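You operate a simulated robot arm through the tools that you are given. There is no shell and no other tool. Be economical: measure what you need, move in short steps, check, and stop when the job is done.

You are at the controls of a simulated two-armed robot. One attempt, no reset.

## Task
On the top of the loading dock, fold the striped cloth in half, so that its two long edges meet.

Only the result counts: the job must be done as asked and must still hold three seconds after the hand-in. Knocking over, shifting, dropping, spilling or breaking anything else fails it. Flat cloth is picked up by pressing the open fingertips on it (5 to 10 N) and closing them slowly along it; thin cloth reads only 2 to 8 mm in the jaws.

## Robot
Two 7-joint arms with two-finger parallel grippers on one trunk, on a base that drives. Base frame: it is fixed to the floor where the robot stands at the start and does not move with it; the origin is under the middle of the robot, x ahead of it, y to its left, z up; the surface under the hand at the start is at about z = 0.925. Lengths are in m, angles in rad, forces in N, time in s.
The left shoulder is at the start at [0.07, 0.134, 1.226], the right one opposite. With the tool pointing down near the work surface each hand reaches from about 0.18 to 0.64 m from the robot's upright axis, wherever it stands, measured 20 degrees to its own side. Places, roughly: top of the loading dock [0.5, -0.1, 0.9]. Payload 1.57 kg a hand.
The tool frame of a hand sits at the grasp point between the pads (the TCP): z along the fingers, y along the line on which they close. The tips reach 0.03 m beyond it. The gripper opens to 0.08 m. The fingers are 0.017 m wide and 0.012 m thick; the gripper's body (0.04 by 0.082 m) begins 0.08 m behind the TCP.
Orientation is that of the tool frame in the base frame, as a unit quaternion [x, y, z, w]. With the fingers straight down and closing along the base's y, the tool's x points along the base's -x, its y along +y and its z along -z.

## Interface
- The arms move only by the tool jog_arm. It takes "left_rows", "right_rows" or both (then of equal length, played together; a hand with none holds still); each is a list of rows, each an object of numbers (a shift or turn left out is 0, a gripper value left out holds the last): "x", "y", "z": the shift along the tool's x, y, z in m; "ax", "ay", "az": the turn, a rotation vector about the tool's x, y, z in rad; "claw": the gripper command, from -1 (fully open) to 1 (shut), values between in proportion. In form: [{"x": .., "y": .., "z": .., "ax": .., "ay": .., "az": .., "claw": ..}, ...]. A call has 1 to 8 rows; each row shifts and turns the commanded pose from where the row before left it, along the tool's axes as they then stand. A row lasts 0.2 s, in which the tool goes at most 0.05 m and 0.15 rad; a call with a longer step from one row to the next is refused whole, and so is a gripper value outside its range. A pose out of reach is approached as far as the arm can. The call stops where the force on the tool passes 40 N (or 10 N more than at its start, if that is more) or the arm is blocked; 0.2 s more then pass. Each finger travels about 0.153 m/s and halts on what it meets, pressing with about 40 N; the grip force reading is that of the motor and also rises with nothing between the fingers. The clock runs only during rows and for 0.2 s after the last one: add rows that do not move to give the fingers time. The reply holds the time, the measured pose of the TCP, the force on the tool along the base axes, the opening and the grip force, in the units named above and with some noise, with the torque about the TCP (base axes, N m) and any sound that the robot's microphone picked up.
- Cameras (640 x 400 px; columns grow to the right, rows downward): "scene" is now at [0.1189, -0.0141, 1.4492]; the picture's right is [-0.09, -1.00, 0.00], its down [-0.80, 0.07, -0.59] and it looks along [0.59, -0.05, -0.81] (base axes); focal length 251 px, centre (320, 200). "left" rides on the left gripper at [0.072, 0.007, -0.122] in its tool frame; the picture's right is [-0.09, 1.00, 0.00], its down [-0.84, -0.08, -0.54] and it looks along [-0.54, -0.05, 0.84] (tool axes); focal length 238 px, centre (320, 200). "right" rides on the right gripper at [0.072, -0.007, -0.122] in its tool frame; the picture's right is [0.09, 1.00, 0.00], its down [-0.84, 0.08, -0.54] and it looks along [-0.54, 0.05, 0.84] (tool axes); focal length 238 px, centre (320, 200). There is no depth. A picture from a camera that has moved, and an enlarged one, comes with that camera's place and axes in the base frame and with its lens. The place of the scene camera against the robot may be out by one fixed shift of up to 0.025 m in any direction.
- camera(camera): a new picture of that camera. No time passes.
- lift_body(by): slides the trunk up (or, below 0, down) by that many m; the arms and the scene camera ride with it, the base frame stays. It gives what a move gives, with no picture.
- steer(legs): drives the robot by 1 to 6 legs, each [ahead, left, turn to the left] in m, m and rad, along the robot's own axes; the way and the turn of a leg run together, so that a leg with both is an arc; at most 1.5 m and 3.142 rad a leg. The arms and the cameras ride along, it lands a little off, and it stops where it bumps. It gives what a move gives.
- turn_head(pan, tilt): turns the head with the scene camera to pan (to the left, within 1.501 rad either way) and tilt (down, from -0.506 to 1.204), counted from straight ahead of the robot. It gives what a move gives.
- close_up(camera, box): a new picture of the part [left, top, right, bottom] of that camera's present view, enlarged. No time passes.
- close_job(): hands the job in; it is judged then, once.

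Go step by step. Nothing tells you exact positions but the pictures and the camera data: compare them with the known pose of the tool, close in by small moves and look again before you grip or let go. The budget is 120 turns and 92 pictures, counting those below and the enlarged ones. Unless the task says otherwise, let go and move clear before handing in, and close with one line.

The tools are called after "Request:" as name(argument=value, ...) on one line, values as JSON. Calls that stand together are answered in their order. jog_arm: Moves the arms, as the interface text tells. Its arguments: {"type":"object","properties":{"left_rows":{"type":"array"},"right_rows":{"type":"array"}},"required":[]} The other tools are called the same way: lift_body (by) slides the trunk up or down; steer (legs) drives the base; turn_head (pan, tilt) turns the head that bears the scene camera; camera (camera) takes a picture; close_up (camera, box) takes an enlarged picture of a part of a camera's view; close_job () hands the job in.

At the start:

```text
t: 0.0
left_tcp_pos: [0.4543, 0.1175, 1.1529]
left_ee_rot: [0.0, 1.0, 0.001, 0.0]
left_wrist_force: [-0.3, -0.8, -0.5]
left_ft_torque: [0.0, -0.02, 0.02]
left_grip_width: 0.0797
left_grip_force: 0.2
right_tcp_pos: [0.4713, -0.2407, 1.0635]
right_ee_rot: [0.001, 1.0, 0.0, 0.0]
right_wrist_force: [-0.1, 0.5, 1.3]
right_ft_torque: [0.02, -0.04, 0.0]
right_grip_width: 0.08
right_grip_force: 0.0
trunk travel left (down, up): [-0.8, 0.14]
robot x, y, heading: [-0.0019, -0.001, 0.0]
head pan, tilt: [-0.086, 0.937]
```

scene: 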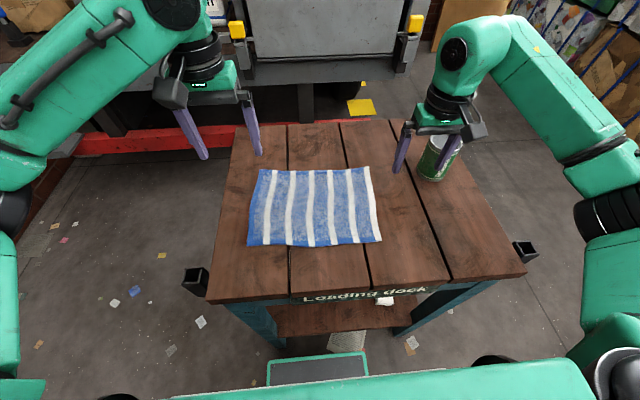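
right: 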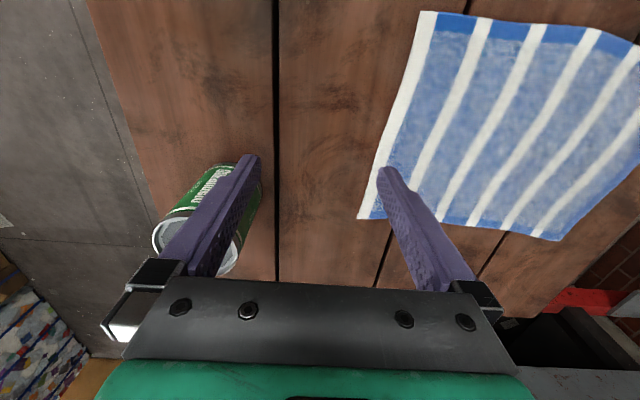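
left: 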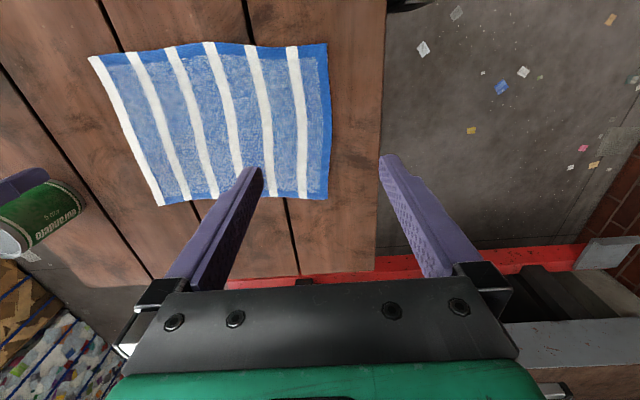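

The striped cloth lies with its long edges along y. Its near edge is at x≈0.37–0.38, its far edge at x≈0.60, and y runs from about -0.18 to 0.13. I'll bring both hands above the near corners, jaws half open.

Request:
jog_arm(left_rows=[{"x": 0.0132, "y": -0.0025, "z": 0.033, "claw": 0}, {"x": 0.0132, "y": -0.0025, "z": 0.033}, {"x": 0.0132, "y": -0.0025, "z": 0.033}, {"x": 0.0132, "y": -0.0025, "z": 0.033}, {"x": 0.0132, "y": -0.0025, "z": 0.033}, {}], right_rows=[{"x": 0.0186, "y": 0.02, "z": 0.015, "claw": 0}, {"x": 0.0186, "y": 0.02, "z": 0.015}, {"x": 0.0186, "y": 0.02, "z": 0.015}, {"x": 0.0186, "y": 0.02, "z": 0.015}, {"x": 0.0186, "y": 0.02, "z": 0.015}, {}])

Request:
camera(camera="left")

Request:
camera(camera="right")

Request:
camera(camera="scene")

```text
t: 1.4
left_tcp_pos: [0.3868, 0.1049, 0.9884]
left_ee_rot: [0.0, 1.0, 0.0, 0.001]
left_wrist_force: [0.1, 0.0, -0.6]
left_ft_torque: [-0.01, 0.0, 0.02]
left_grip_width: 0.0397
left_grip_force: 0.0
right_tcp_pos: [0.3789, -0.1413, 0.9889]
right_ee_rot: [0.0, 1.0, 0.0, 0.0]
right_wrist_force: [0.5, -0.7, -0.6]
right_ft_torque: [0.02, 0.0, 0.01]
right_grip_width: 0.0401
right_grip_force: 0.1
trunk travel left (down, up): [-0.8, 0.14]
robot x, y, heading: [-0.0019, -0.0012, -0.001]
head pan, tilt: [-0.086, 0.937]
```

```text
88 pictures are left
camera left: at [0.3138, 0.1099, 1.1102], right [0.09, 1.0, 0.0], down [0.84, -0.08, 0.54], along [0.54, -0.05, -0.84], focal length 238 px, centre (320, 200)
```

left: 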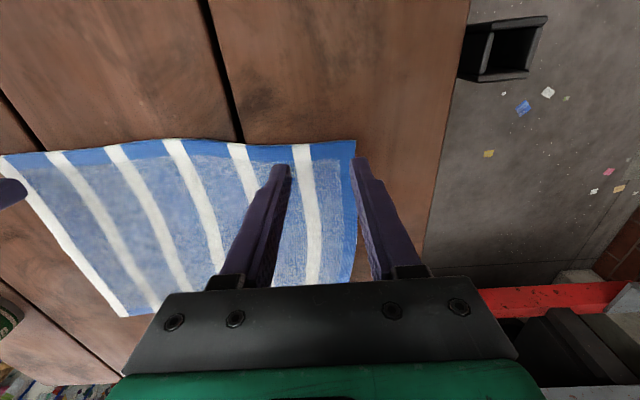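

```text
87 pictures are left
camera right: at [0.3071, -0.1479, 1.1115], right [-0.09, 1.0, 0.0], down [0.84, 0.08, 0.54], along [0.54, 0.05, -0.84], focal length 238 px, centre (320, 200)
```

right: 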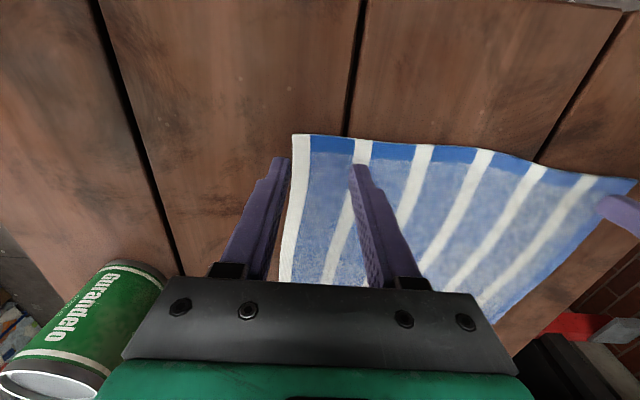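

```text
86 pictures are left
camera scene: at [0.119, -0.0146, 1.4491], right [-0.09, -1.0, 0.0], down [-0.8, 0.07, -0.59], along [0.59, -0.05, -0.81], focal length 251 px, centre (320, 200)
```

scene: 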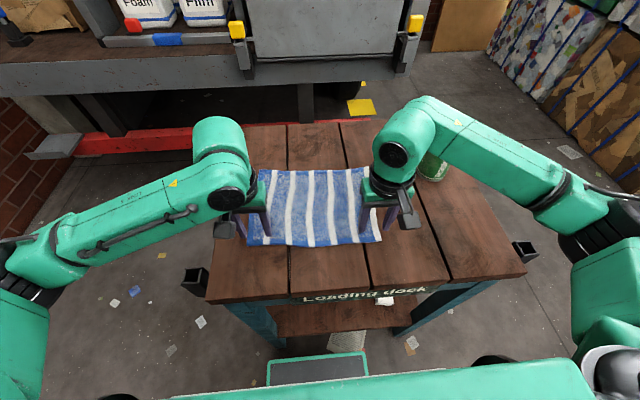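

Both hands are over the near corners, measured at NL (0.379, 0.133) and NR (0.367, -0.165). I'll shift both hands inward so all fingertips land on cloth, then lower.

Request:
jog_arm(left_rows=[{"x": -0.002, "y": -0.008, "z": 0.008}, {"z": 0.01}, {"z": 0.008}, {"z": 0.004}, {}], right_rows=[{"y": 0.014, "z": 0.008}, {"z": 0.01}, {"z": 0.008}, {"z": 0.004}, {}])

```text
t: 2.6
left_tcp_pos: [0.3881, 0.096, 0.9589]
left_ee_rot: [0.0, 1.0, 0.0, 0.0]
left_wrist_force: [-0.2, -0.6, 3.6]
left_ft_torque: [-0.05, 0.01, -0.01]
left_grip_width: 0.0401
left_grip_force: 0.0
right_tcp_pos: [0.3795, -0.1281, 0.9591]
right_ee_rot: [0.0, 1.0, 0.0, 0.001]
right_wrist_force: [0.3, 0.2, 2.1]
right_ft_torque: [0.05, -0.05, -0.03]
right_grip_width: 0.0399
right_grip_force: 0.1
trunk travel left (down, up): [-0.8, 0.14]
robot x, y, heading: [-0.0001, -0.002, 0.004]
head pan, tilt: [-0.086, 0.937]
```

Both hands are just touching the cloth, so I'll press slightly more.

Request:
jog_arm(left_rows=[{"z": 0.001}, {"z": 0.0005}, {}], right_rows=[{"z": 0.001}, {"z": 0.001}, {}])

```text
t: 3.4
left_tcp_pos: [0.3883, 0.0964, 0.9585]
left_ee_rot: [0.0, 1.0, 0.0, 0.001]
left_wrist_force: [1.2, -1.3, 12.3]
left_ft_torque: [-0.05, -0.07, -0.04]
left_grip_width: 0.0398
left_grip_force: 0.1
right_tcp_pos: [0.3769, -0.1282, 0.9581]
right_ee_rot: [0.0, 1.0, -0.001, 0.0]
right_wrist_force: [2.3, -0.1, 7.9]
right_ft_torque: [0.01, -0.06, -0.06]
right_grip_width: 0.0396
right_grip_force: 0.1
trunk travel left (down, up): [-0.8, 0.14]
robot x, y, heading: [0.0015, 0.0005, 0.001]
head pan, tilt: [-0.086, 0.937]
```

The right hand presses at 8 N, which is good. The left is at 12 N, so I'll ease it slightly and close both slowly.

Request:
jog_arm(left_rows=[{"z": -0.0006}, {"claw": 0.12}, {"claw": 0.25}, {"claw": 0.37}, {"claw": 0.5}, {"claw": 0.62}, {"claw": 0.75}, {"claw": 0.85}], right_rows=[{}, {"claw": 0.12}, {"claw": 0.25}, {"claw": 0.37}, {"claw": 0.5}, {"claw": 0.62}, {"claw": 0.75}, {"claw": 0.85}])

Request:
jog_arm(left_rows=[{"claw": 0.92}, {"claw": 1}, {}, {}], right_rows=[{"claw": 0.92}, {"claw": 1}, {}, {}])

Request:
camera(camera="left")

Request:
camera(camera="right")

```text
t: 5.2
left_tcp_pos: [0.3884, 0.0962, 0.9577]
left_ee_rot: [0.0, 1.0, -0.001, 0.001]
left_wrist_force: [-1.2, -4.2, 8.3]
left_ft_torque: [-0.17, 0.05, 0.01]
left_grip_width: 0.0097
left_grip_force: 1.5
right_tcp_pos: [0.3769, -0.1276, 0.9581]
right_ee_rot: [0.0, 1.0, 0.0, 0.001]
right_wrist_force: [-0.1, 5.2, 8.7]
right_ft_torque: [0.18, 0.04, -0.03]
right_grip_width: 0.0067
right_grip_force: 6.0
trunk travel left (down, up): [-0.8, 0.14]
robot x, y, heading: [-0.0011, 0.0026, 0.0]
head pan, tilt: [-0.086, 0.937]
```

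```text
t: 6.2
left_tcp_pos: [0.3865, 0.0962, 0.958]
left_ee_rot: [-0.001, 1.0, 0.0, 0.001]
left_wrist_force: [-2.5, -10.3, 8.2]
left_ft_torque: [-0.35, 0.01, -0.02]
left_grip_width: 0.0043
left_grip_force: 25.0
right_tcp_pos: [0.3766, -0.1262, 0.9579]
right_ee_rot: [0.0, 1.0, 0.001, 0.001]
right_wrist_force: [0.8, 11.4, 8.7]
right_ft_torque: [0.28, -0.04, -0.06]
right_grip_width: 0.0043
right_grip_force: 25.0
trunk travel left (down, up): [-0.8, 0.14]
robot x, y, heading: [0.0018, 0.0027, 0.0]
head pan, tilt: [-0.086, 0.937]
```

```text
85 pictures are left
camera left: at [0.3144, 0.1028, 1.0797], right [0.09, 1.0, 0.0], down [0.84, -0.08, 0.54], along [0.54, -0.05, -0.84], focal length 238 px, centre (320, 200)
```

left: 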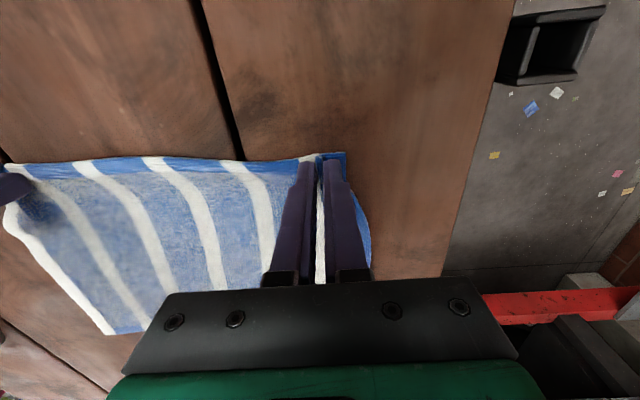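

```text
84 pictures are left
camera right: at [0.3042, -0.1331, 1.0803], right [-0.09, 1.0, 0.0], down [0.84, 0.08, 0.54], along [0.54, 0.05, -0.84], focal length 238 px, centre (320, 200)
```

right: 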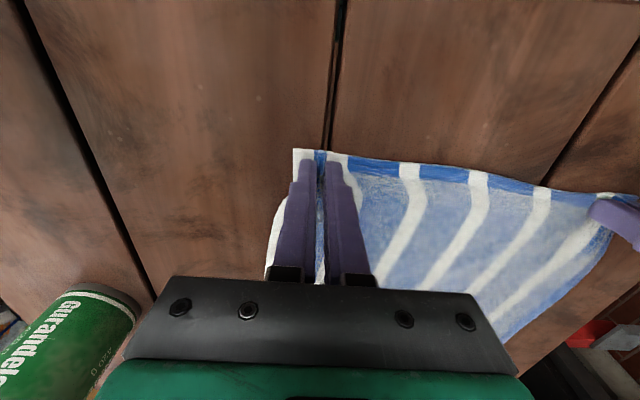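

Both grips hold cloth at 4 mm width. Before lifting, I'll look down to see how much room there is to drive forward.

Request:
turn_head(pan=0, tilt=1.204)

Request:
camera(camera="scene")

```text
t: 7.0
left_tcp_pos: [0.3875, 0.0967, 0.9591]
left_ee_rot: [0.0, 1.0, -0.002, 0.0]
left_wrist_force: [-0.6, -11.5, 7.8]
left_ft_torque: [-0.38, 0.01, -0.05]
left_grip_width: 0.0045
left_grip_force: 25.1
right_tcp_pos: [0.3779, -0.1279, 0.9592]
right_ee_rot: [0.0, 1.0, 0.0, 0.001]
right_wrist_force: [1.5, 12.0, 7.9]
right_ft_torque: [0.34, -0.02, -0.05]
right_grip_width: 0.0046
right_grip_force: 24.8
trunk travel left (down, up): [-0.8, 0.14]
robot x, y, heading: [-0.0001, 0.0021, -0.003]
head pan, tilt: [0.0, 1.201]
```

```text
83 pictures are left
camera scene: at [0.0992, -0.0077, 1.4324], right [0.0, -1.0, 0.0], down [-0.93, 0.0, -0.36], along [0.36, 0.0, -0.93], focal length 251 px, centre (320, 200)
```

scene: 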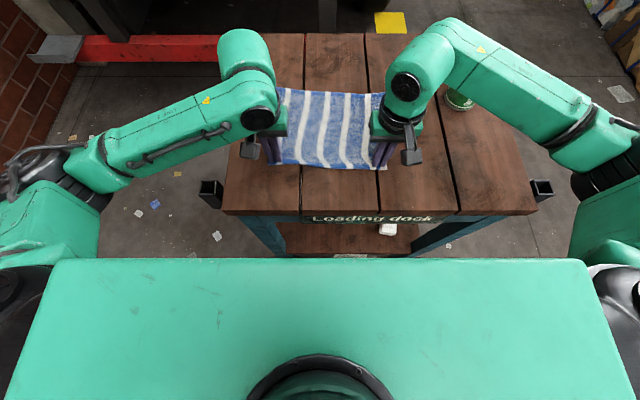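

There's little room to drive forward, so I'll stay put. I'll swing both hands up along the first half of the fold arc.

Request:
jog_arm(left_rows=[{"x": -0.004, "z": -0.02}, {"x": -0.008, "z": -0.02}, {"x": -0.012, "z": -0.018, "y": -0.001}, {"x": -0.014, "z": -0.016, "y": -0.001}, {"x": -0.016, "z": -0.013, "y": -0.001}, {"x": -0.017, "z": -0.01, "y": -0.001}, {"x": -0.018, "z": -0.006, "y": -0.001}, {"x": -0.018, "z": -0.003, "y": -0.001}], right_rows=[{"x": -0.004, "z": -0.02}, {"x": -0.008, "z": -0.02}, {"x": -0.012, "z": -0.018, "y": -0.001}, {"x": -0.014, "z": -0.016, "y": -0.001}, {"x": -0.016, "z": -0.013, "y": -0.001}, {"x": -0.017, "z": -0.01, "y": -0.001}, {"x": -0.018, "z": -0.006, "y": -0.001}, {"x": -0.018, "z": -0.003, "y": -0.001}])

Request:
camera(camera="scene")

Request:
camera(camera="left")

```text
t: 8.8
left_tcp_pos: [0.4975, 0.0918, 1.0631]
left_ee_rot: [0.0, 1.0, 0.0, 0.0]
left_wrist_force: [-0.1, -10.7, -1.0]
left_ft_torque: [-0.32, 0.04, -0.05]
left_grip_width: 0.0045
left_grip_force: 24.7
right_tcp_pos: [0.4859, -0.1329, 1.0627]
right_ee_rot: [0.0, 1.0, 0.0, -0.001]
right_wrist_force: [1.3, 10.5, 0.0]
right_ft_torque: [0.34, -0.02, -0.04]
right_grip_width: 0.0047
right_grip_force: 25.2
trunk travel left (down, up): [-0.8, 0.14]
robot x, y, heading: [0.0007, -0.0027, -0.002]
head pan, tilt: [0.0, 1.201]
```

```text
82 pictures are left
camera scene: at [0.1029, -0.0079, 1.432], right [0.0, -1.0, 0.0], down [-0.93, 0.0, -0.36], along [0.36, 0.0, -0.93], focal length 251 px, centre (320, 200)
```

scene: 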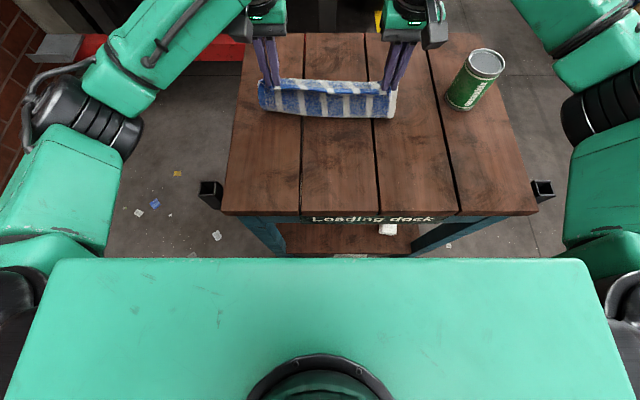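

```text
81 pictures are left
camera left: at [0.4249, 0.0976, 1.1849], right [0.09, 1.0, 0.0], down [0.84, -0.08, 0.54], along [0.54, -0.05, -0.84], focal length 238 px, centre (320, 200)
```

left: 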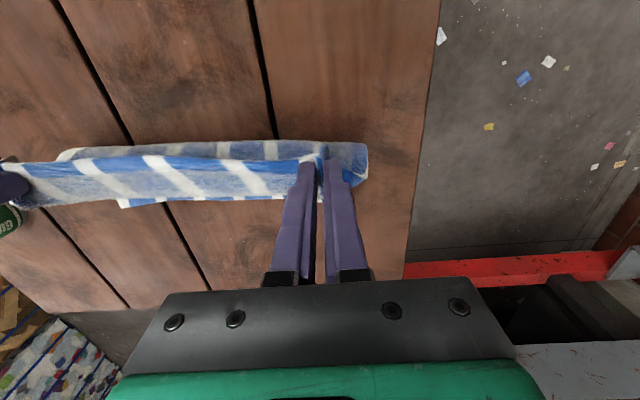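

The cloth now hangs vertically with the lower half still on the table, and it's taut between the hands (about 10 N). I'll relax the hands inward a little and continue the arc toward the far edge.

Request:
jog_arm(left_rows=[{"x": -0.01, "y": -0.003}, {"x": -0.014, "z": 0.003, "y": -0.003}, {"x": -0.015, "z": 0.005}, {"x": -0.015, "z": 0.01}, {"x": -0.013, "z": 0.011}, {}], right_rows=[{"x": -0.01, "y": 0.002}, {"x": -0.014, "z": 0.003, "y": 0.001}, {"x": -0.015, "z": 0.005}, {"x": -0.015, "z": 0.01}, {"x": -0.013, "z": 0.011}, {}])

Request:
camera(camera="left")

Request:
camera(camera="right")

Request:
camera(camera="scene")

```text
t: 10.2
left_tcp_pos: [0.5626, 0.084, 1.0352]
left_ee_rot: [0.0, 1.0, 0.0, 0.0]
left_wrist_force: [-0.2, -2.1, 0.0]
left_ft_torque: [-0.03, 0.0, 0.0]
left_grip_width: 0.0039
left_grip_force: 24.8
right_tcp_pos: [0.5511, -0.1307, 1.0354]
right_ee_rot: [0.0, 1.0, 0.0, 0.0]
right_wrist_force: [0.0, 1.5, 0.1]
right_ft_torque: [0.03, -0.03, -0.03]
right_grip_width: 0.0042
right_grip_force: 24.7
trunk travel left (down, up): [-0.8, 0.14]
robot x, y, heading: [0.0018, -0.0022, 0.001]
head pan, tilt: [0.0, 1.201]
```

```text
80 pictures are left
camera left: at [0.4904, 0.0904, 1.1563], right [0.09, 1.0, 0.0], down [0.84, -0.08, 0.54], along [0.54, -0.05, -0.84], focal length 238 px, centre (320, 200)
```

left: 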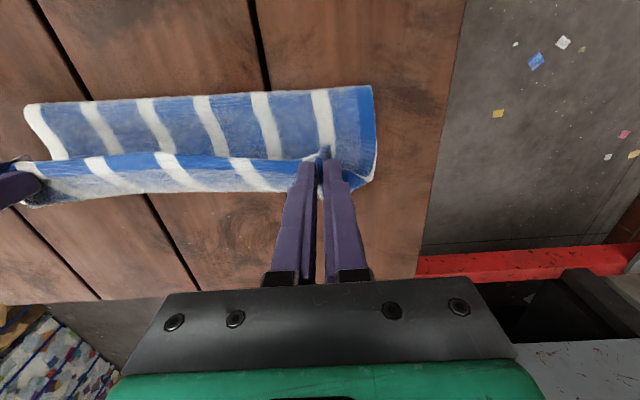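

```text
79 pictures are left
camera right: at [0.4795, -0.1367, 1.1576], right [-0.09, 1.0, 0.0], down [0.84, 0.08, 0.54], along [0.54, 0.05, -0.84], focal length 238 px, centre (320, 200)
```

right: 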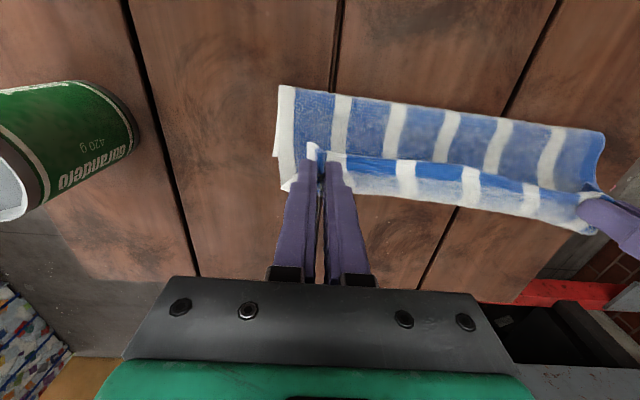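

```text
78 pictures are left
camera scene: at [0.1009, -0.0077, 1.4322], right [0.0, -1.0, 0.0], down [-0.93, 0.0, -0.36], along [0.36, 0.0, -0.93], focal length 251 px, centre (320, 200)
```

scene: 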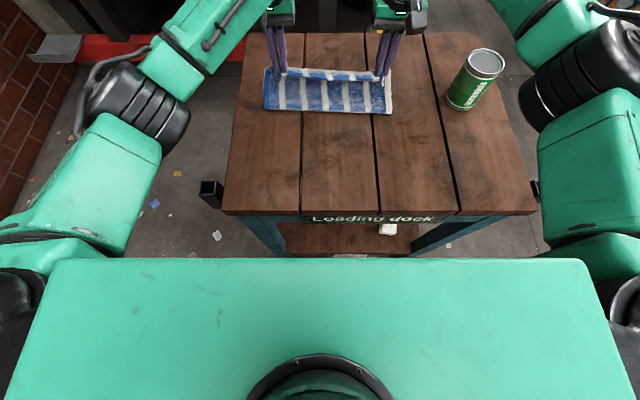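

The top edge is curled back toward the robot in the jaws. I'll tilt the hands, fingertips toward the robot, as I finish the arc so that edge turns over outward.

Request:
jog_arm(left_rows=[{"x": -0.01, "z": 0.01, "ay": 0.12}, {"x": -0.0111, "z": 0.0087, "ay": 0.12}, {"x": -0.0121, "z": 0.0073, "ay": 0.12}, {"x": -0.0129, "z": 0.0058, "ay": 0.12}, {}], right_rows=[{"x": -0.01, "z": 0.01, "ay": 0.12}, {"x": -0.0111, "z": 0.0087, "ay": 0.12}, {"x": -0.0121, "z": 0.0073, "ay": 0.12}, {"x": -0.0129, "z": 0.0058, "ay": 0.12}, {}])

Request:
camera(camera="left")

Request:
camera(camera="right")

Request:
close_up(camera="scene", box=[220, 0, 480, 160])

```text
t: 11.4
left_tcp_pos: [0.5222, 0.1077, 1.018]
left_ee_rot: [0.001, 0.981, -0.002, -0.196]
left_wrist_force: [-0.9, -3.3, -0.3]
left_ft_torque: [-0.1, 0.01, 0.04]
left_grip_width: 0.0041
left_grip_force: 24.3
left hand out of reach, approached as far as the arm can: row 2, 3, 4
right_tcp_pos: [0.5074, -0.1112, 1.0032]
right_ee_rot: [0.025, 0.974, -0.002, -0.227]
right_wrist_force: [0.8, 3.0, -0.7]
right_ft_torque: [0.11, 0.0, -0.04]
right_grip_width: 0.004
right_grip_force: 25.2
right hand out of reach, approached as far as the arm can: row 2, 3, 4
trunk travel left (down, up): [-0.8, 0.14]
robot x, y, heading: [-0.0021, 0.0023, -0.001]
head pan, tilt: [0.0, 1.201]
```

```text
77 pictures are left
camera left: at [0.5032, 0.1133, 1.1577], right [0.09, 1.0, -0.04], down [0.98, -0.08, 0.18], along [0.17, -0.05, -0.98], focal length 238 px, centre (320, 200)
```

left: 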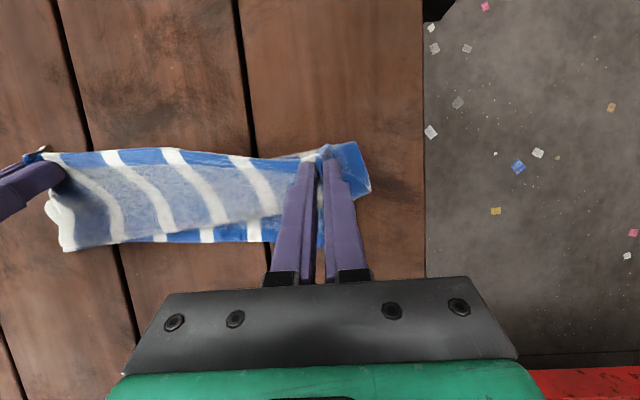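

```text
76 pictures are left
camera right: at [0.4958, -0.1139, 1.1447], right [-0.03, 1.0, 0.03], down [0.99, 0.03, 0.12], along [0.11, 0.03, -0.99], focal length 238 px, centre (320, 200)
```

right: 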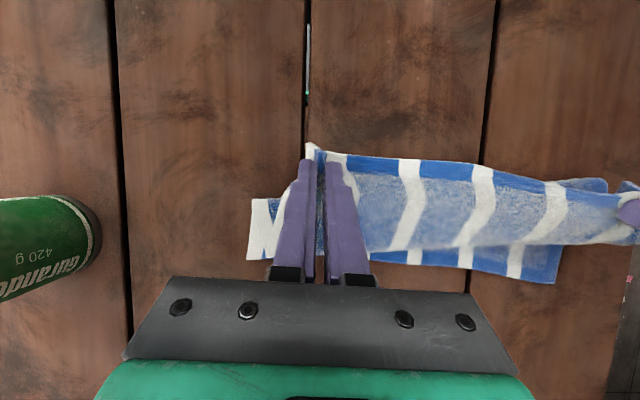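

```text
2.46 times, centred on (350, 80) of scene
camera zoom: at [0.1011, -0.0076, 1.4321], right [0.0, -1.0, 0.0], down [-0.93, 0.0, -0.36], along [0.36, 0.0, -0.93], focal length 618 px, centre (246, 495)
```

zoom: 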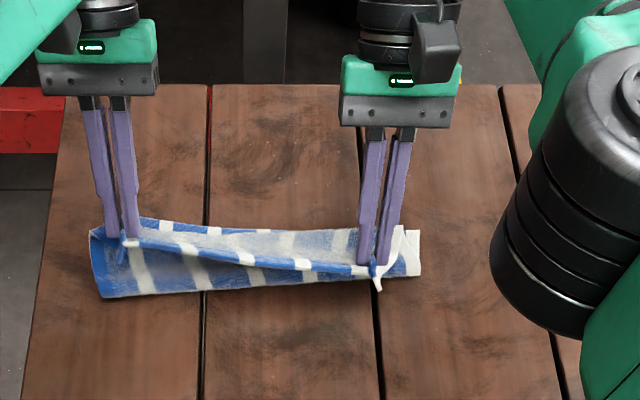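

The tilt is out of reach, so the hands came back short. The edge lip lies on top of the flap, so a vertical release should let it unfold. I'll undo the tilt step by step.

Request:
jog_arm(left_rows=[{"ay": -0.12}, {"ay": -0.12}, {"ay": -0.12}], right_rows=[{"ay": -0.12}, {"ay": -0.12}, {"ay": -0.12}])

```text
t: 12.2
left_tcp_pos: [0.5239, 0.1067, 1.0189]
left_ee_rot: [-0.001, 1.0, 0.0, -0.029]
left_wrist_force: [-0.5, -3.3, -0.1]
left_ft_torque: [-0.13, 0.04, -0.05]
left_grip_width: 0.0044
left_grip_force: 25.0
right_tcp_pos: [0.5061, -0.1114, 1.0038]
right_ee_rot: [0.024, 0.999, -0.005, -0.048]
right_wrist_force: [0.5, 3.7, -0.3]
right_ft_torque: [0.14, 0.01, -0.03]
right_grip_width: 0.0044
right_grip_force: 24.9
trunk travel left (down, up): [-0.8, 0.14]
robot x, y, heading: [0.001, -0.0007, -0.004]
head pan, tilt: [0.0, 1.201]
```

The commanded pose was reset to the actual one. I'll square the hands up and move them to just short of the far edge.

Request:
jog_arm(left_rows=[{"z": -0.012, "ay": -0.058}, {"x": -0.014, "y": -0.006}, {"x": -0.014, "y": -0.006}, {"x": -0.014, "y": -0.006, "z": 0.002}, {"x": -0.012, "y": -0.005, "z": 0.003}, {}], right_rows=[{"z": -0.02, "ay": -0.096, "az": -0.048, "ax": -0.01}, {"x": -0.016, "y": -0.006}, {"x": -0.016, "y": -0.006}, {"x": -0.016, "y": -0.006}, {"x": -0.013, "y": -0.005}, {}])

Request:
camera(camera="left")

Request:
camera(camera="right")

Request:
close_up(camera="scene", box=[220, 0, 480, 160])

```text
t: 13.6
left_tcp_pos: [0.5808, 0.0834, 1.025]
left_ee_rot: [0.0, 1.0, 0.0, -0.001]
left_wrist_force: [-0.1, -2.0, 0.5]
left_ft_torque: [-0.06, 0.01, -0.03]
left_grip_width: 0.0043
left_grip_force: 24.9
right_tcp_pos: [0.5707, -0.1331, 1.0214]
right_ee_rot: [-0.001, 1.0, -0.001, 0.0]
right_wrist_force: [0.4, 3.4, 0.3]
right_ft_torque: [0.08, 0.01, -0.04]
right_grip_width: 0.0042
right_grip_force: 24.9
trunk travel left (down, up): [-0.8, 0.14]
robot x, y, heading: [0.0, 0.0017, -0.004]
head pan, tilt: [0.0, 1.201]
```

```text
74 pictures are left
camera left: at [0.5072, 0.0896, 1.1463], right [0.09, 1.0, 0.0], down [0.84, -0.08, 0.54], along [0.54, -0.05, -0.84], focal length 238 px, centre (320, 200)
```

left: 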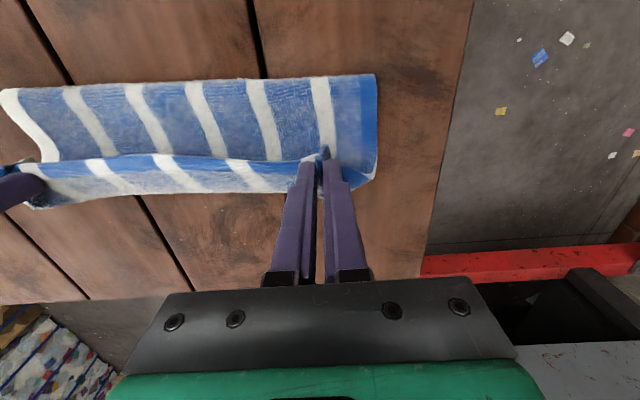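

```text
73 pictures are left
camera right: at [0.4986, -0.1397, 1.1449], right [-0.09, 1.0, 0.0], down [0.84, 0.08, 0.54], along [0.54, 0.05, -0.84], focal length 238 px, centre (320, 200)
```

right: 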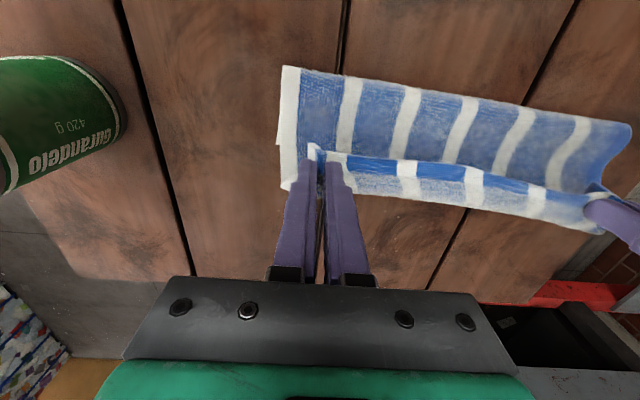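

```text
2.46 times, centred on (350, 80) of scene
camera zoom: at [0.1016, -0.0076, 1.4321], right [0.0, -1.0, 0.0], down [-0.93, 0.0, -0.36], along [0.36, 0.0, -0.93], focal length 618 px, centre (246, 495)
```

zoom: 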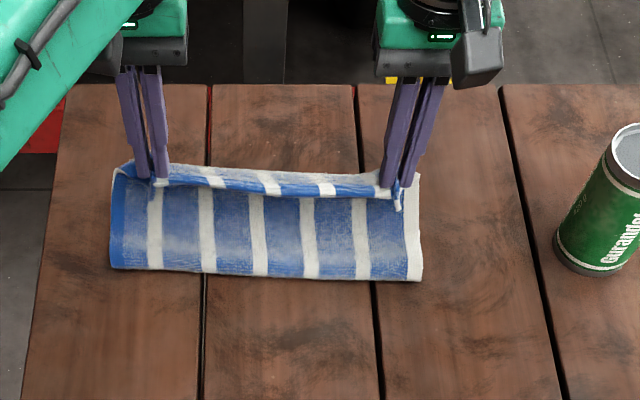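

The flap hangs just short of the far edge, with the fold currently around x≈0.53. I'll lower it so the flap settles and then look again.

Request:
jog_arm(left_rows=[{"z": 0.012}, {"z": 0.012}, {"z": 0.012}, {"z": 0.008}, {}], right_rows=[{"z": 0.012}, {"z": 0.012}, {"z": 0.012}, {"z": 0.005}, {}])

Request:
camera(camera="left")

Request:
camera(camera="right")

Request:
close_up(camera="scene", box=[220, 0, 480, 160])

```text
t: 14.8
left_tcp_pos: [0.58, 0.0844, 0.9815]
left_ee_rot: [0.0, 1.0, -0.001, 0.0]
left_wrist_force: [-0.7, -2.4, 0.0]
left_ft_torque: [-0.12, 0.03, 0.0]
left_grip_width: 0.004
left_grip_force: 24.8
right_tcp_pos: [0.569, -0.134, 0.9805]
right_ee_rot: [-0.001, 1.0, -0.001, -0.001]
right_wrist_force: [0.7, 2.7, -0.3]
right_ft_torque: [0.08, -0.03, -0.05]
right_grip_width: 0.0042
right_grip_force: 25.2
trunk travel left (down, up): [-0.8, 0.14]
robot x, y, heading: [-0.0036, -0.0002, -0.0]
head pan, tilt: [0.0, 1.201]
```

```text
71 pictures are left
camera left: at [0.5067, 0.0898, 1.102], right [0.09, 1.0, 0.0], down [0.84, -0.08, 0.54], along [0.54, -0.05, -0.84], focal length 238 px, centre (320, 200)
```

left: 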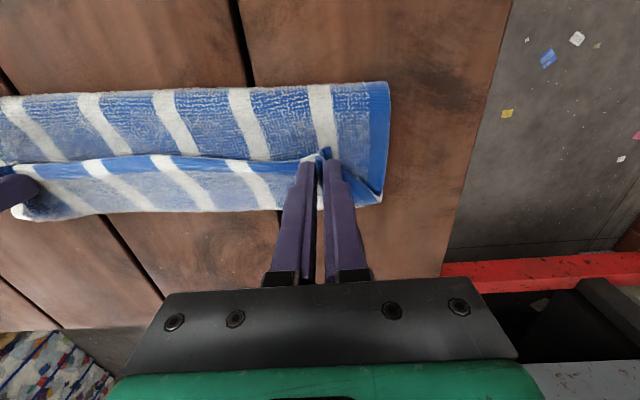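

```text
70 pictures are left
camera right: at [0.4981, -0.14, 1.1034], right [-0.09, 1.0, 0.0], down [0.84, 0.08, 0.54], along [0.54, 0.05, -0.84], focal length 238 px, centre (320, 200)
```

right: 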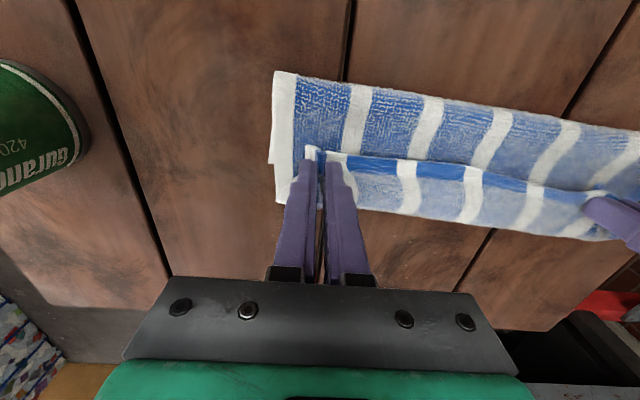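

```text
2.46 times, centred on (350, 80) of scene
camera zoom: at [0.1015, -0.0078, 1.4321], right [0.0, -1.0, 0.0], down [-0.93, 0.0, -0.36], along [0.36, 0.0, -0.93], focal length 618 px, centre (246, 495)
```

zoom: 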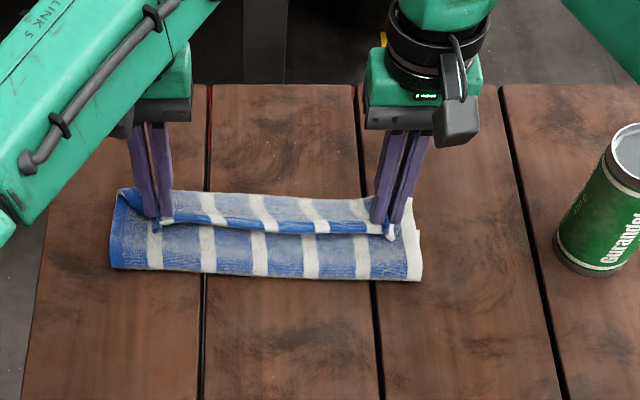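

The flap rests nearly flat with its lip folded back on top. I'll nudge about 1 cm outward and then release slowly.

Request:
jog_arm(left_rows=[{"x": -0.006}, {"x": -0.006}, {}, {"claw": 0.8}, {"claw": 0.6}, {"claw": 0.4}, {"claw": 0.2}, {}], right_rows=[{"x": -0.006}, {"x": -0.006}, {}, {"claw": 0.8}, {"claw": 0.6}, {"claw": 0.4}, {"claw": 0.2}, {}])

Request:
jog_arm(left_rows=[{"z": -0.015}, {"z": -0.02}, {"z": -0.03}, {"z": -0.03}, {}], right_rows=[{"z": -0.015}, {"z": -0.02}, {"z": -0.03}, {"z": -0.03}, {}])

Request:
camera(camera="left")

Request:
camera(camera="right")

Request:
close_up(camera="scene", box=[220, 0, 480, 160])

```text
t: 16.6
left_tcp_pos: [0.5929, 0.0839, 0.9799]
left_ee_rot: [0.001, 1.0, 0.0, -0.002]
left_wrist_force: [-0.3, 0.1, -0.2]
left_ft_torque: [-0.02, -0.01, 0.0]
left_grip_width: 0.032
left_grip_force: 0.0
right_tcp_pos: [0.5834, -0.1343, 0.9813]
right_ee_rot: [-0.001, 1.0, -0.001, 0.0]
right_wrist_force: [0.1, 0.1, 0.5]
right_ft_torque: [0.02, -0.01, -0.05]
right_grip_width: 0.0318
right_grip_force: 0.1
trunk travel left (down, up): [-0.8, 0.14]
robot x, y, heading: [-0.0012, -0.0048, 0.003]
head pan, tilt: [0.0, 1.201]
```

```text
t: 17.8
left_tcp_pos: [0.5916, 0.0832, 1.0753]
left_ee_rot: [0.0, 1.0, 0.0, -0.002]
left_wrist_force: [0.0, -0.2, -0.3]
left_ft_torque: [0.03, 0.01, 0.0]
left_grip_width: 0.0322
left_grip_force: 0.0
right_tcp_pos: [0.5817, -0.1325, 1.0766]
right_ee_rot: [-0.001, 1.0, -0.001, -0.002]
right_wrist_force: [0.8, -0.1, -0.2]
right_ft_torque: [-0.04, 0.01, 0.0]
right_grip_width: 0.0321
right_grip_force: 0.0
trunk travel left (down, up): [-0.8, 0.14]
robot x, y, heading: [0.0005, -0.0016, 0.002]
head pan, tilt: [0.0, 1.201]
```

```text
68 pictures are left
camera left: at [0.5193, 0.0894, 1.1969], right [0.09, 1.0, 0.0], down [0.84, -0.08, 0.54], along [0.54, -0.05, -0.84], focal length 238 px, centre (320, 200)
```

left: 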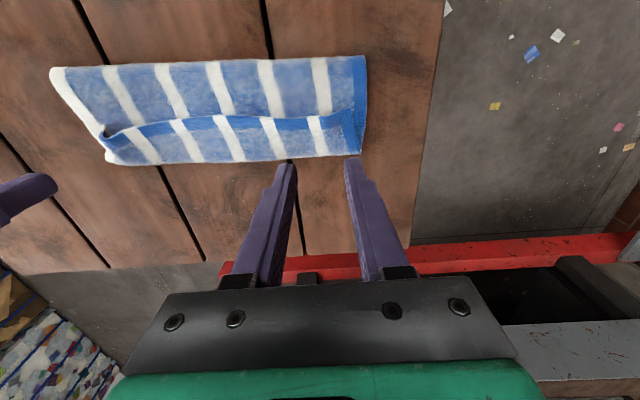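

```text
67 pictures are left
camera right: at [0.5109, -0.1396, 1.1987], right [-0.09, 1.0, 0.0], down [0.84, 0.08, 0.54], along [0.54, 0.05, -0.84], focal length 238 px, centre (320, 200)
```

right: 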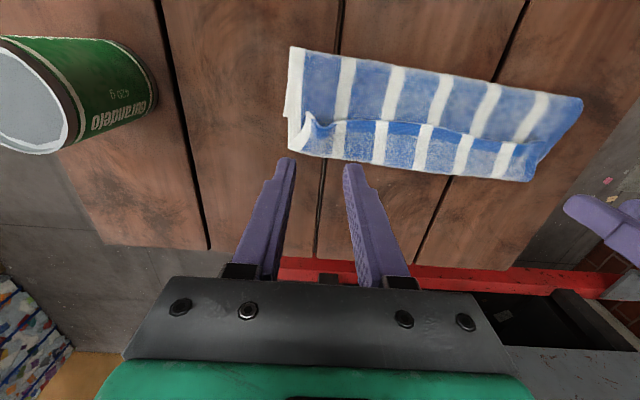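

```text
2.46 times, centred on (350, 80) of scene
camera zoom: at [0.1022, -0.0078, 1.432], right [0.0, -1.0, 0.0], down [-0.93, 0.0, -0.36], along [0.36, 0.0, -0.93], focal length 618 px, centre (246, 495)
```

zoom: 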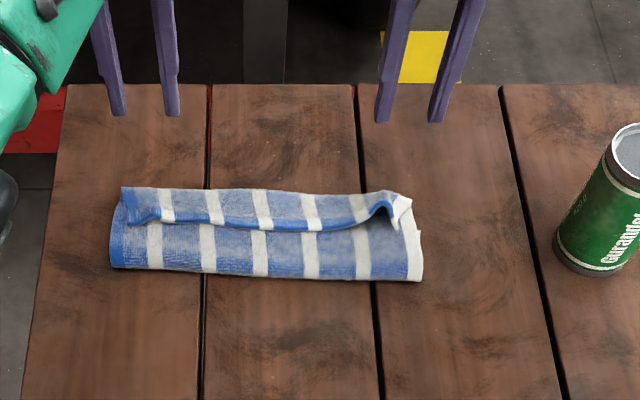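

The flap overshot: a strip runs from about x=0.52 to 0.625, with a 5 cm lip folded back on top. I'll inspect the lip's raised ridges, since I can re-grip there to unfold it.

Request:
close_up(camera="left", box=[30, 30, 390, 190])

Request:
close_up(camera="right", box=[270, 30, 600, 190])

Request:
close_up(camera="scene", box=[255, 60, 405, 130])

```text
1.78 times, centred on (210, 110) of left
camera zoom: at [0.5193, 0.0894, 1.1969], right [0.09, 1.0, 0.0], down [0.84, -0.08, 0.54], along [0.54, -0.05, -0.84], focal length 424 px, centre (516, 360)
```

zoom: 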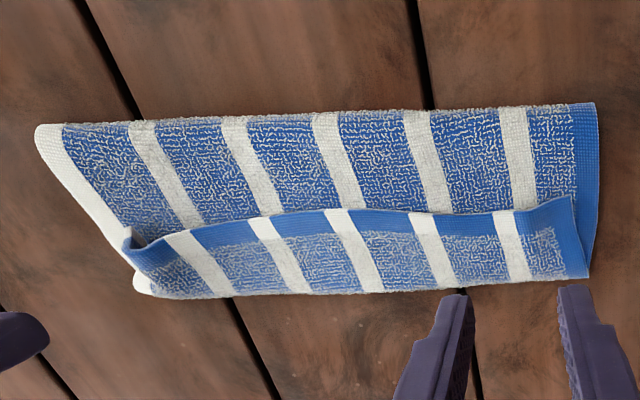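

```text
1.94 times, centred on (435, 110) of right
camera zoom: at [0.5109, -0.1396, 1.1987], right [-0.09, 1.0, 0.0], down [0.84, 0.08, 0.54], along [0.54, 0.05, -0.84], focal length 462 px, centre (97, 374)
```

zoom: 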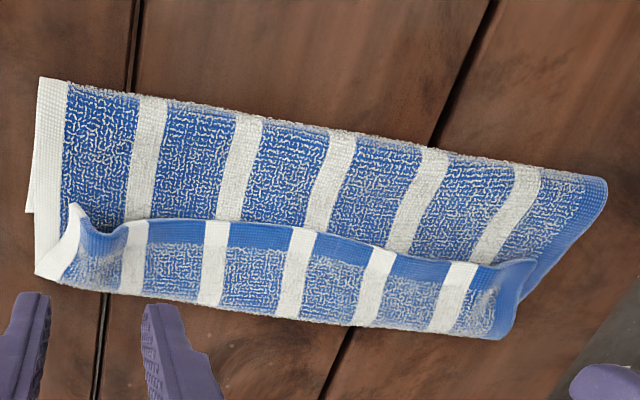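

```text
4.27 times, centred on (330, 95) of scene
camera zoom: at [0.1022, -0.0078, 1.432], right [0.0, -1.0, 0.0], down [-0.93, 0.0, -0.36], along [0.36, 0.0, -0.93], focal length 1070 px, centre (277, 648)
```

zoom: 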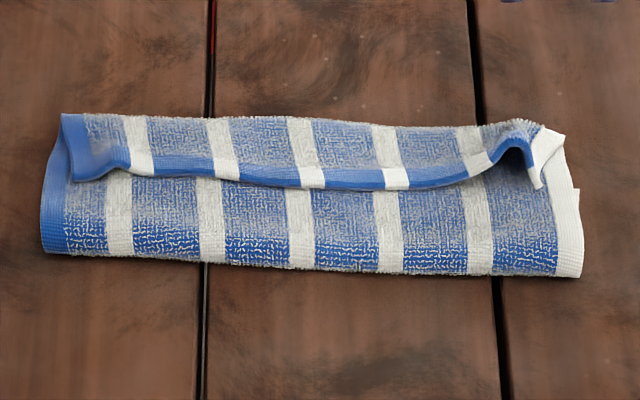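

The lower layer is nearly undisturbed, and the lip has raised arches at the old pinch points. I'll re-pinch those arches without pressing on the layers below.

Request:
jog_arm(left_rows=[{"x": -0.005, "y": 0.004, "z": 0.03, "claw": 0}, {"z": 0.03}, {"z": 0.03}, {"z": 0.015}, {}], right_rows=[{"x": -0.013, "z": 0.03, "claw": 0}, {"z": 0.03}, {"z": 0.03}, {"z": 0.016}, {}])

Request:
camera(camera="left")

Request:
camera(camera="right")

Request:
close_up(camera="scene", box=[240, 40, 420, 130])

```text
t: 19.0
left_tcp_pos: [0.5969, 0.089, 0.9697]
left_ee_rot: [0.0, 1.0, 0.0, 0.0]
left_wrist_force: [0.7, 0.7, 0.3]
left_ft_torque: [0.0, 0.0, -0.01]
left_grip_width: 0.0399
left_grip_force: 0.0
right_tcp_pos: [0.5946, -0.1338, 0.9703]
right_ee_rot: [-0.002, 1.0, -0.001, -0.001]
right_wrist_force: [0.5, -0.8, -0.9]
right_ft_torque: [-0.01, 0.04, 0.0]
right_grip_width: 0.0401
right_grip_force: 0.0
trunk travel left (down, up): [-0.8, 0.14]
robot x, y, heading: [0.001, -0.0008, -0.004]
head pan, tilt: [0.0, 1.201]
```

```text
62 pictures are left
camera left: at [0.5235, 0.0943, 1.0914], right [0.09, 1.0, 0.0], down [0.84, -0.08, 0.54], along [0.54, -0.05, -0.84], focal length 238 px, centre (320, 200)
```

left: 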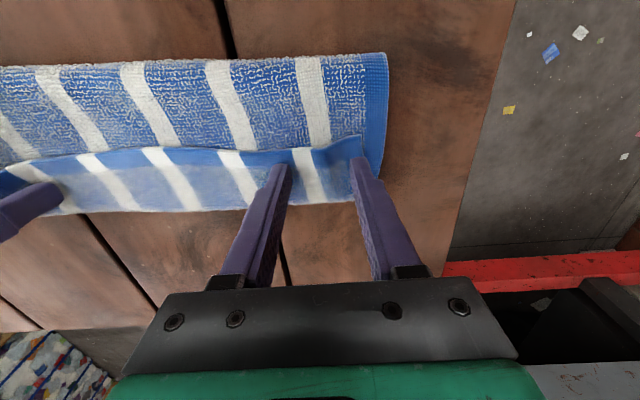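

```text
61 pictures are left
camera right: at [0.5231, -0.1399, 1.093], right [-0.09, 1.0, 0.0], down [0.84, 0.08, 0.54], along [0.54, 0.05, -0.84], focal length 238 px, centre (320, 200)
```

right: 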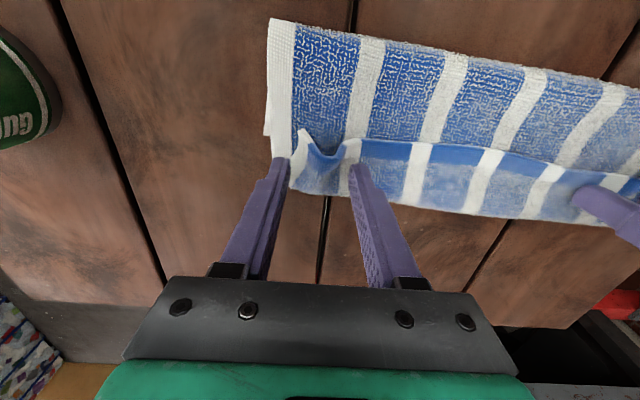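

```text
3.56 times, centred on (330, 85) of scene
camera zoom: at [0.1013, -0.008, 1.4321], right [0.0, -1.0, 0.0], down [-0.93, 0.0, -0.36], along [0.36, 0.0, -0.93], focal length 892 px, centre (284, 609)
```

zoom: 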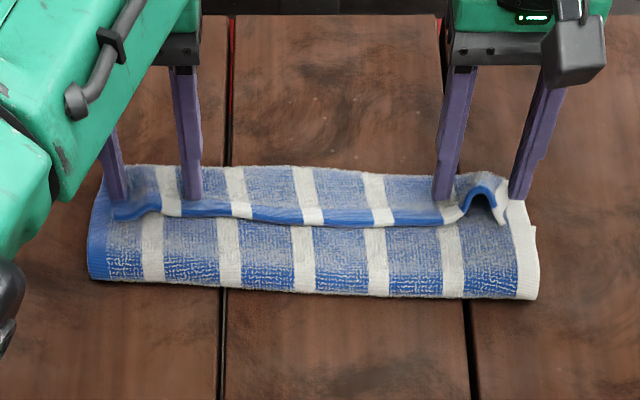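

Both jaws straddle the lip's raised ends. I'll close on them and lift slightly to check that only the top layer comes up.

Request:
jog_arm(left_rows=[{"claw": 0.3}, {"claw": 0.6}, {"claw": 0.85}, {"claw": 1}, {}, {"z": -0.012}, {"z": -0.015, "x": 0.005}, {"z": -0.015, "x": 0.005}], right_rows=[{"claw": 0.3}, {"claw": 0.6}, {"claw": 0.85}, {"claw": 1}, {}, {"z": -0.012}, {"z": -0.015, "x": 0.005}, {"z": -0.015, "x": 0.005}])

Request:
camera(camera="left")

Request:
close_up(camera="scene", box=[240, 40, 420, 130])

```text
t: 20.8
left_tcp_pos: [0.587, 0.0878, 1.0128]
left_ee_rot: [0.0, 1.0, 0.001, -0.001]
left_wrist_force: [-1.1, -4.2, 0.7]
left_ft_torque: [-0.17, 0.03, -0.03]
left_grip_width: 0.0046
left_grip_force: 25.2
right_tcp_pos: [0.5857, -0.1331, 1.0122]
right_ee_rot: [-0.001, 1.0, 0.0, -0.001]
right_wrist_force: [-0.1, 4.7, -0.1]
right_ft_torque: [0.09, 0.02, -0.02]
right_grip_width: 0.0043
right_grip_force: 25.1
trunk travel left (down, up): [-0.8, 0.14]
robot x, y, heading: [0.0027, 0.0009, 0.002]
head pan, tilt: [0.0, 1.201]
```

```text
59 pictures are left
camera left: at [0.5133, 0.0941, 1.1348], right [0.09, 1.0, 0.0], down [0.84, -0.08, 0.54], along [0.54, -0.05, -0.84], focal length 238 px, centre (320, 200)
```

left: 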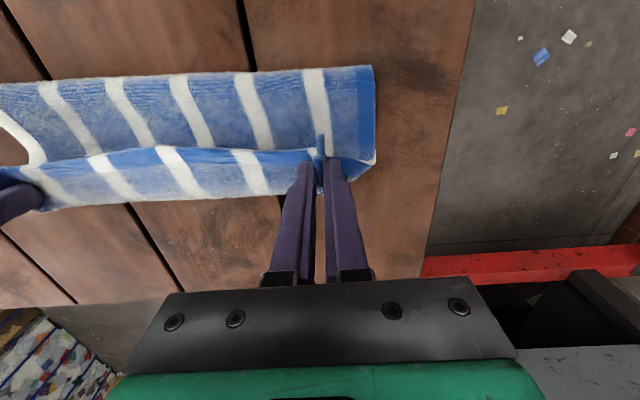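

```text
3.56 times, centred on (330, 85) of scene
camera zoom: at [0.1008, -0.008, 1.4321], right [0.0, -1.0, 0.0], down [-0.93, 0.0, -0.36], along [0.36, 0.0, -0.93], focal length 892 px, centre (284, 609)
```

zoom: 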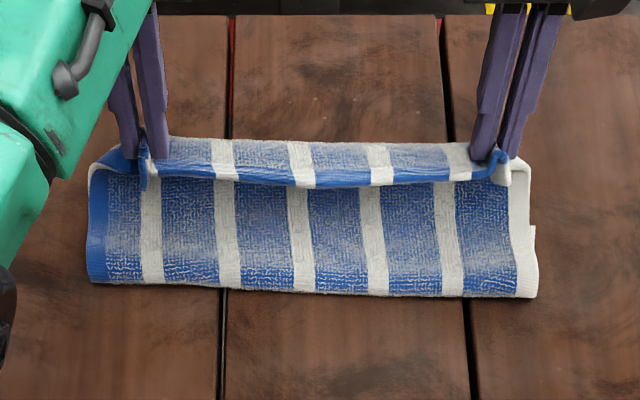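

Only the top layer came up. I'll swing it all the way back so the cloth lies flat again, then fold from the far edge, where a useful hand tilt is reachable.

Request:
jog_arm(left_rows=[{"x": 0.02, "z": -0.02}, {"x": 0.025, "z": -0.02, "y": 0.002}, {"x": 0.025, "z": -0.012, "y": 0.002}, {"x": 0.027, "y": 0.002}, {"x": 0.027, "z": 0.012}, {"x": 0.025, "z": 0.025}, {"x": 0.024, "z": 0.03}, {"x": 0.022, "z": 0.03}], right_rows=[{"x": 0.021, "z": -0.02}, {"x": 0.026, "z": -0.02, "y": 0.002}, {"x": 0.027, "z": -0.012, "y": 0.002}, {"x": 0.028, "y": 0.001}, {"x": 0.028, "z": 0.012}, {"x": 0.026, "z": 0.025}, {"x": 0.025, "z": 0.03}, {"x": 0.023, "z": 0.03}])

Request:
camera(camera="scene")

Request:
camera(camera="left")

```text
t: 22.6
left_tcp_pos: [0.3896, 0.0924, 0.9681]
left_ee_rot: [0.0, 1.0, -0.001, 0.001]
left_wrist_force: [-0.8, -6.9, -0.7]
left_ft_torque: [-0.15, -0.03, -0.01]
left_grip_width: 0.0048
left_grip_force: 25.2
left hand out of reach, approached as far as the arm can: row 1
right_tcp_pos: [0.3795, -0.1274, 0.9676]
right_ee_rot: [-0.001, 1.0, 0.0, -0.001]
right_wrist_force: [0.2, 5.6, 0.2]
right_ft_torque: [0.15, -0.02, -0.05]
right_grip_width: 0.0042
right_grip_force: 24.2
trunk travel left (down, up): [-0.8, 0.14]
robot x, y, heading: [-0.0025, 0.0016, 0.004]
head pan, tilt: [0.0, 1.201]
```

```text
57 pictures are left
camera scene: at [0.1002, -0.0078, 1.4323], right [0.0, -1.0, 0.0], down [-0.93, 0.0, -0.36], along [0.36, 0.0, -0.93], focal length 251 px, centre (320, 200)
```

scene: 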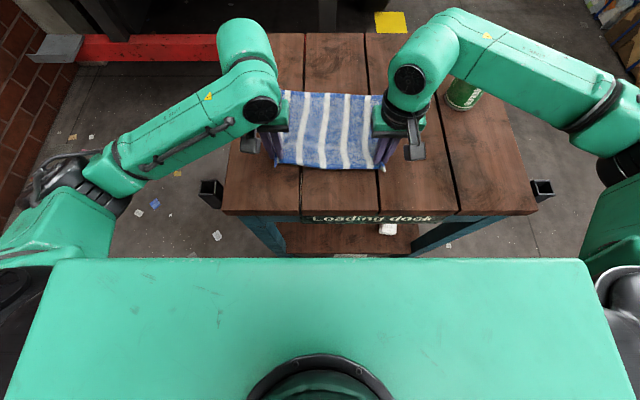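

```text
56 pictures are left
camera left: at [0.3171, 0.0995, 1.0903], right [0.09, 1.0, 0.0], down [0.84, -0.08, 0.54], along [0.54, -0.05, -0.84], focal length 238 px, centre (320, 200)
```

left: 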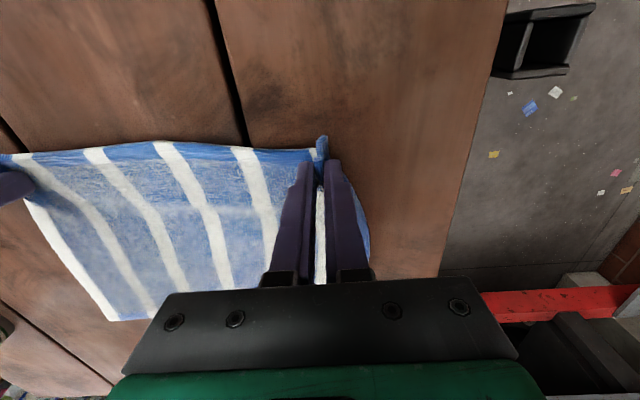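

The cloth is back flat. I'll lower a few mm, release, and lift clear.

Request:
jog_arm(left_rows=[{"z": 0.006}, {"claw": 0.7}, {"claw": 0.3}, {"claw": 0}, {"z": -0.02}, {"z": -0.03}, {"z": -0.04}, {"z": -0.04}], right_rows=[{"z": 0.006}, {"claw": 0.7}, {"claw": 0.3}, {"claw": 0}, {"z": -0.02}, {"z": -0.03}, {"z": -0.04}, {"z": -0.04}])

Request:
camera(camera="left")

Request:
camera(camera="right")

```text
t: 24.4
left_tcp_pos: [0.3918, 0.0943, 1.0924]
left_ee_rot: [0.0, 1.0, 0.0, -0.001]
left_wrist_force: [0.0, 0.1, 0.2]
left_ft_torque: [-0.01, -0.01, -0.04]
left_grip_width: 0.0398
left_grip_force: 0.2
right_tcp_pos: [0.3816, -0.129, 1.0923]
right_ee_rot: [-0.002, 1.0, -0.001, -0.001]
right_wrist_force: [-0.2, 0.2, 0.5]
right_ft_torque: [-0.01, -0.01, 0.01]
right_grip_width: 0.0398
right_grip_force: 0.0
trunk travel left (down, up): [-0.8, 0.14]
robot x, y, heading: [-0.0011, 0.0007, -0.003]
head pan, tilt: [0.0, 1.201]
```

```text
55 pictures are left
camera left: at [0.3182, 0.0998, 1.2143], right [0.09, 1.0, 0.0], down [0.84, -0.08, 0.54], along [0.54, -0.05, -0.84], focal length 238 px, centre (320, 200)
```

left: 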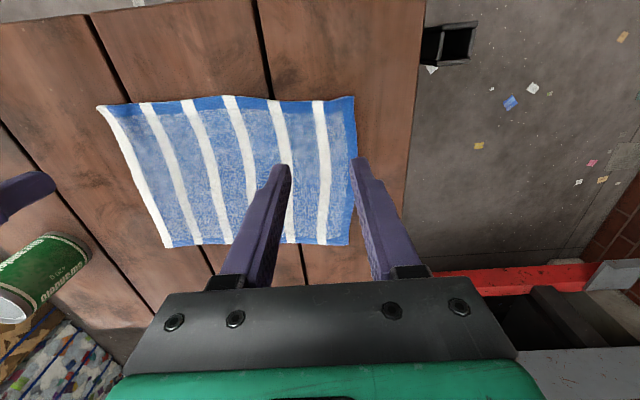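

```text
54 pictures are left
camera right: at [0.3091, -0.1352, 1.2147], right [-0.09, 1.0, 0.0], down [0.84, 0.08, 0.54], along [0.54, 0.05, -0.84], focal length 238 px, centre (320, 200)
```

right: 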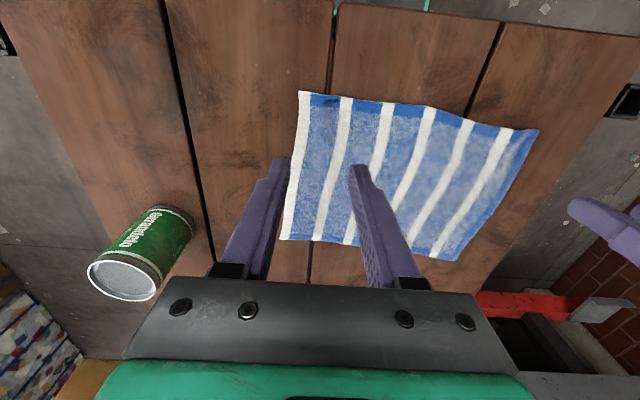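

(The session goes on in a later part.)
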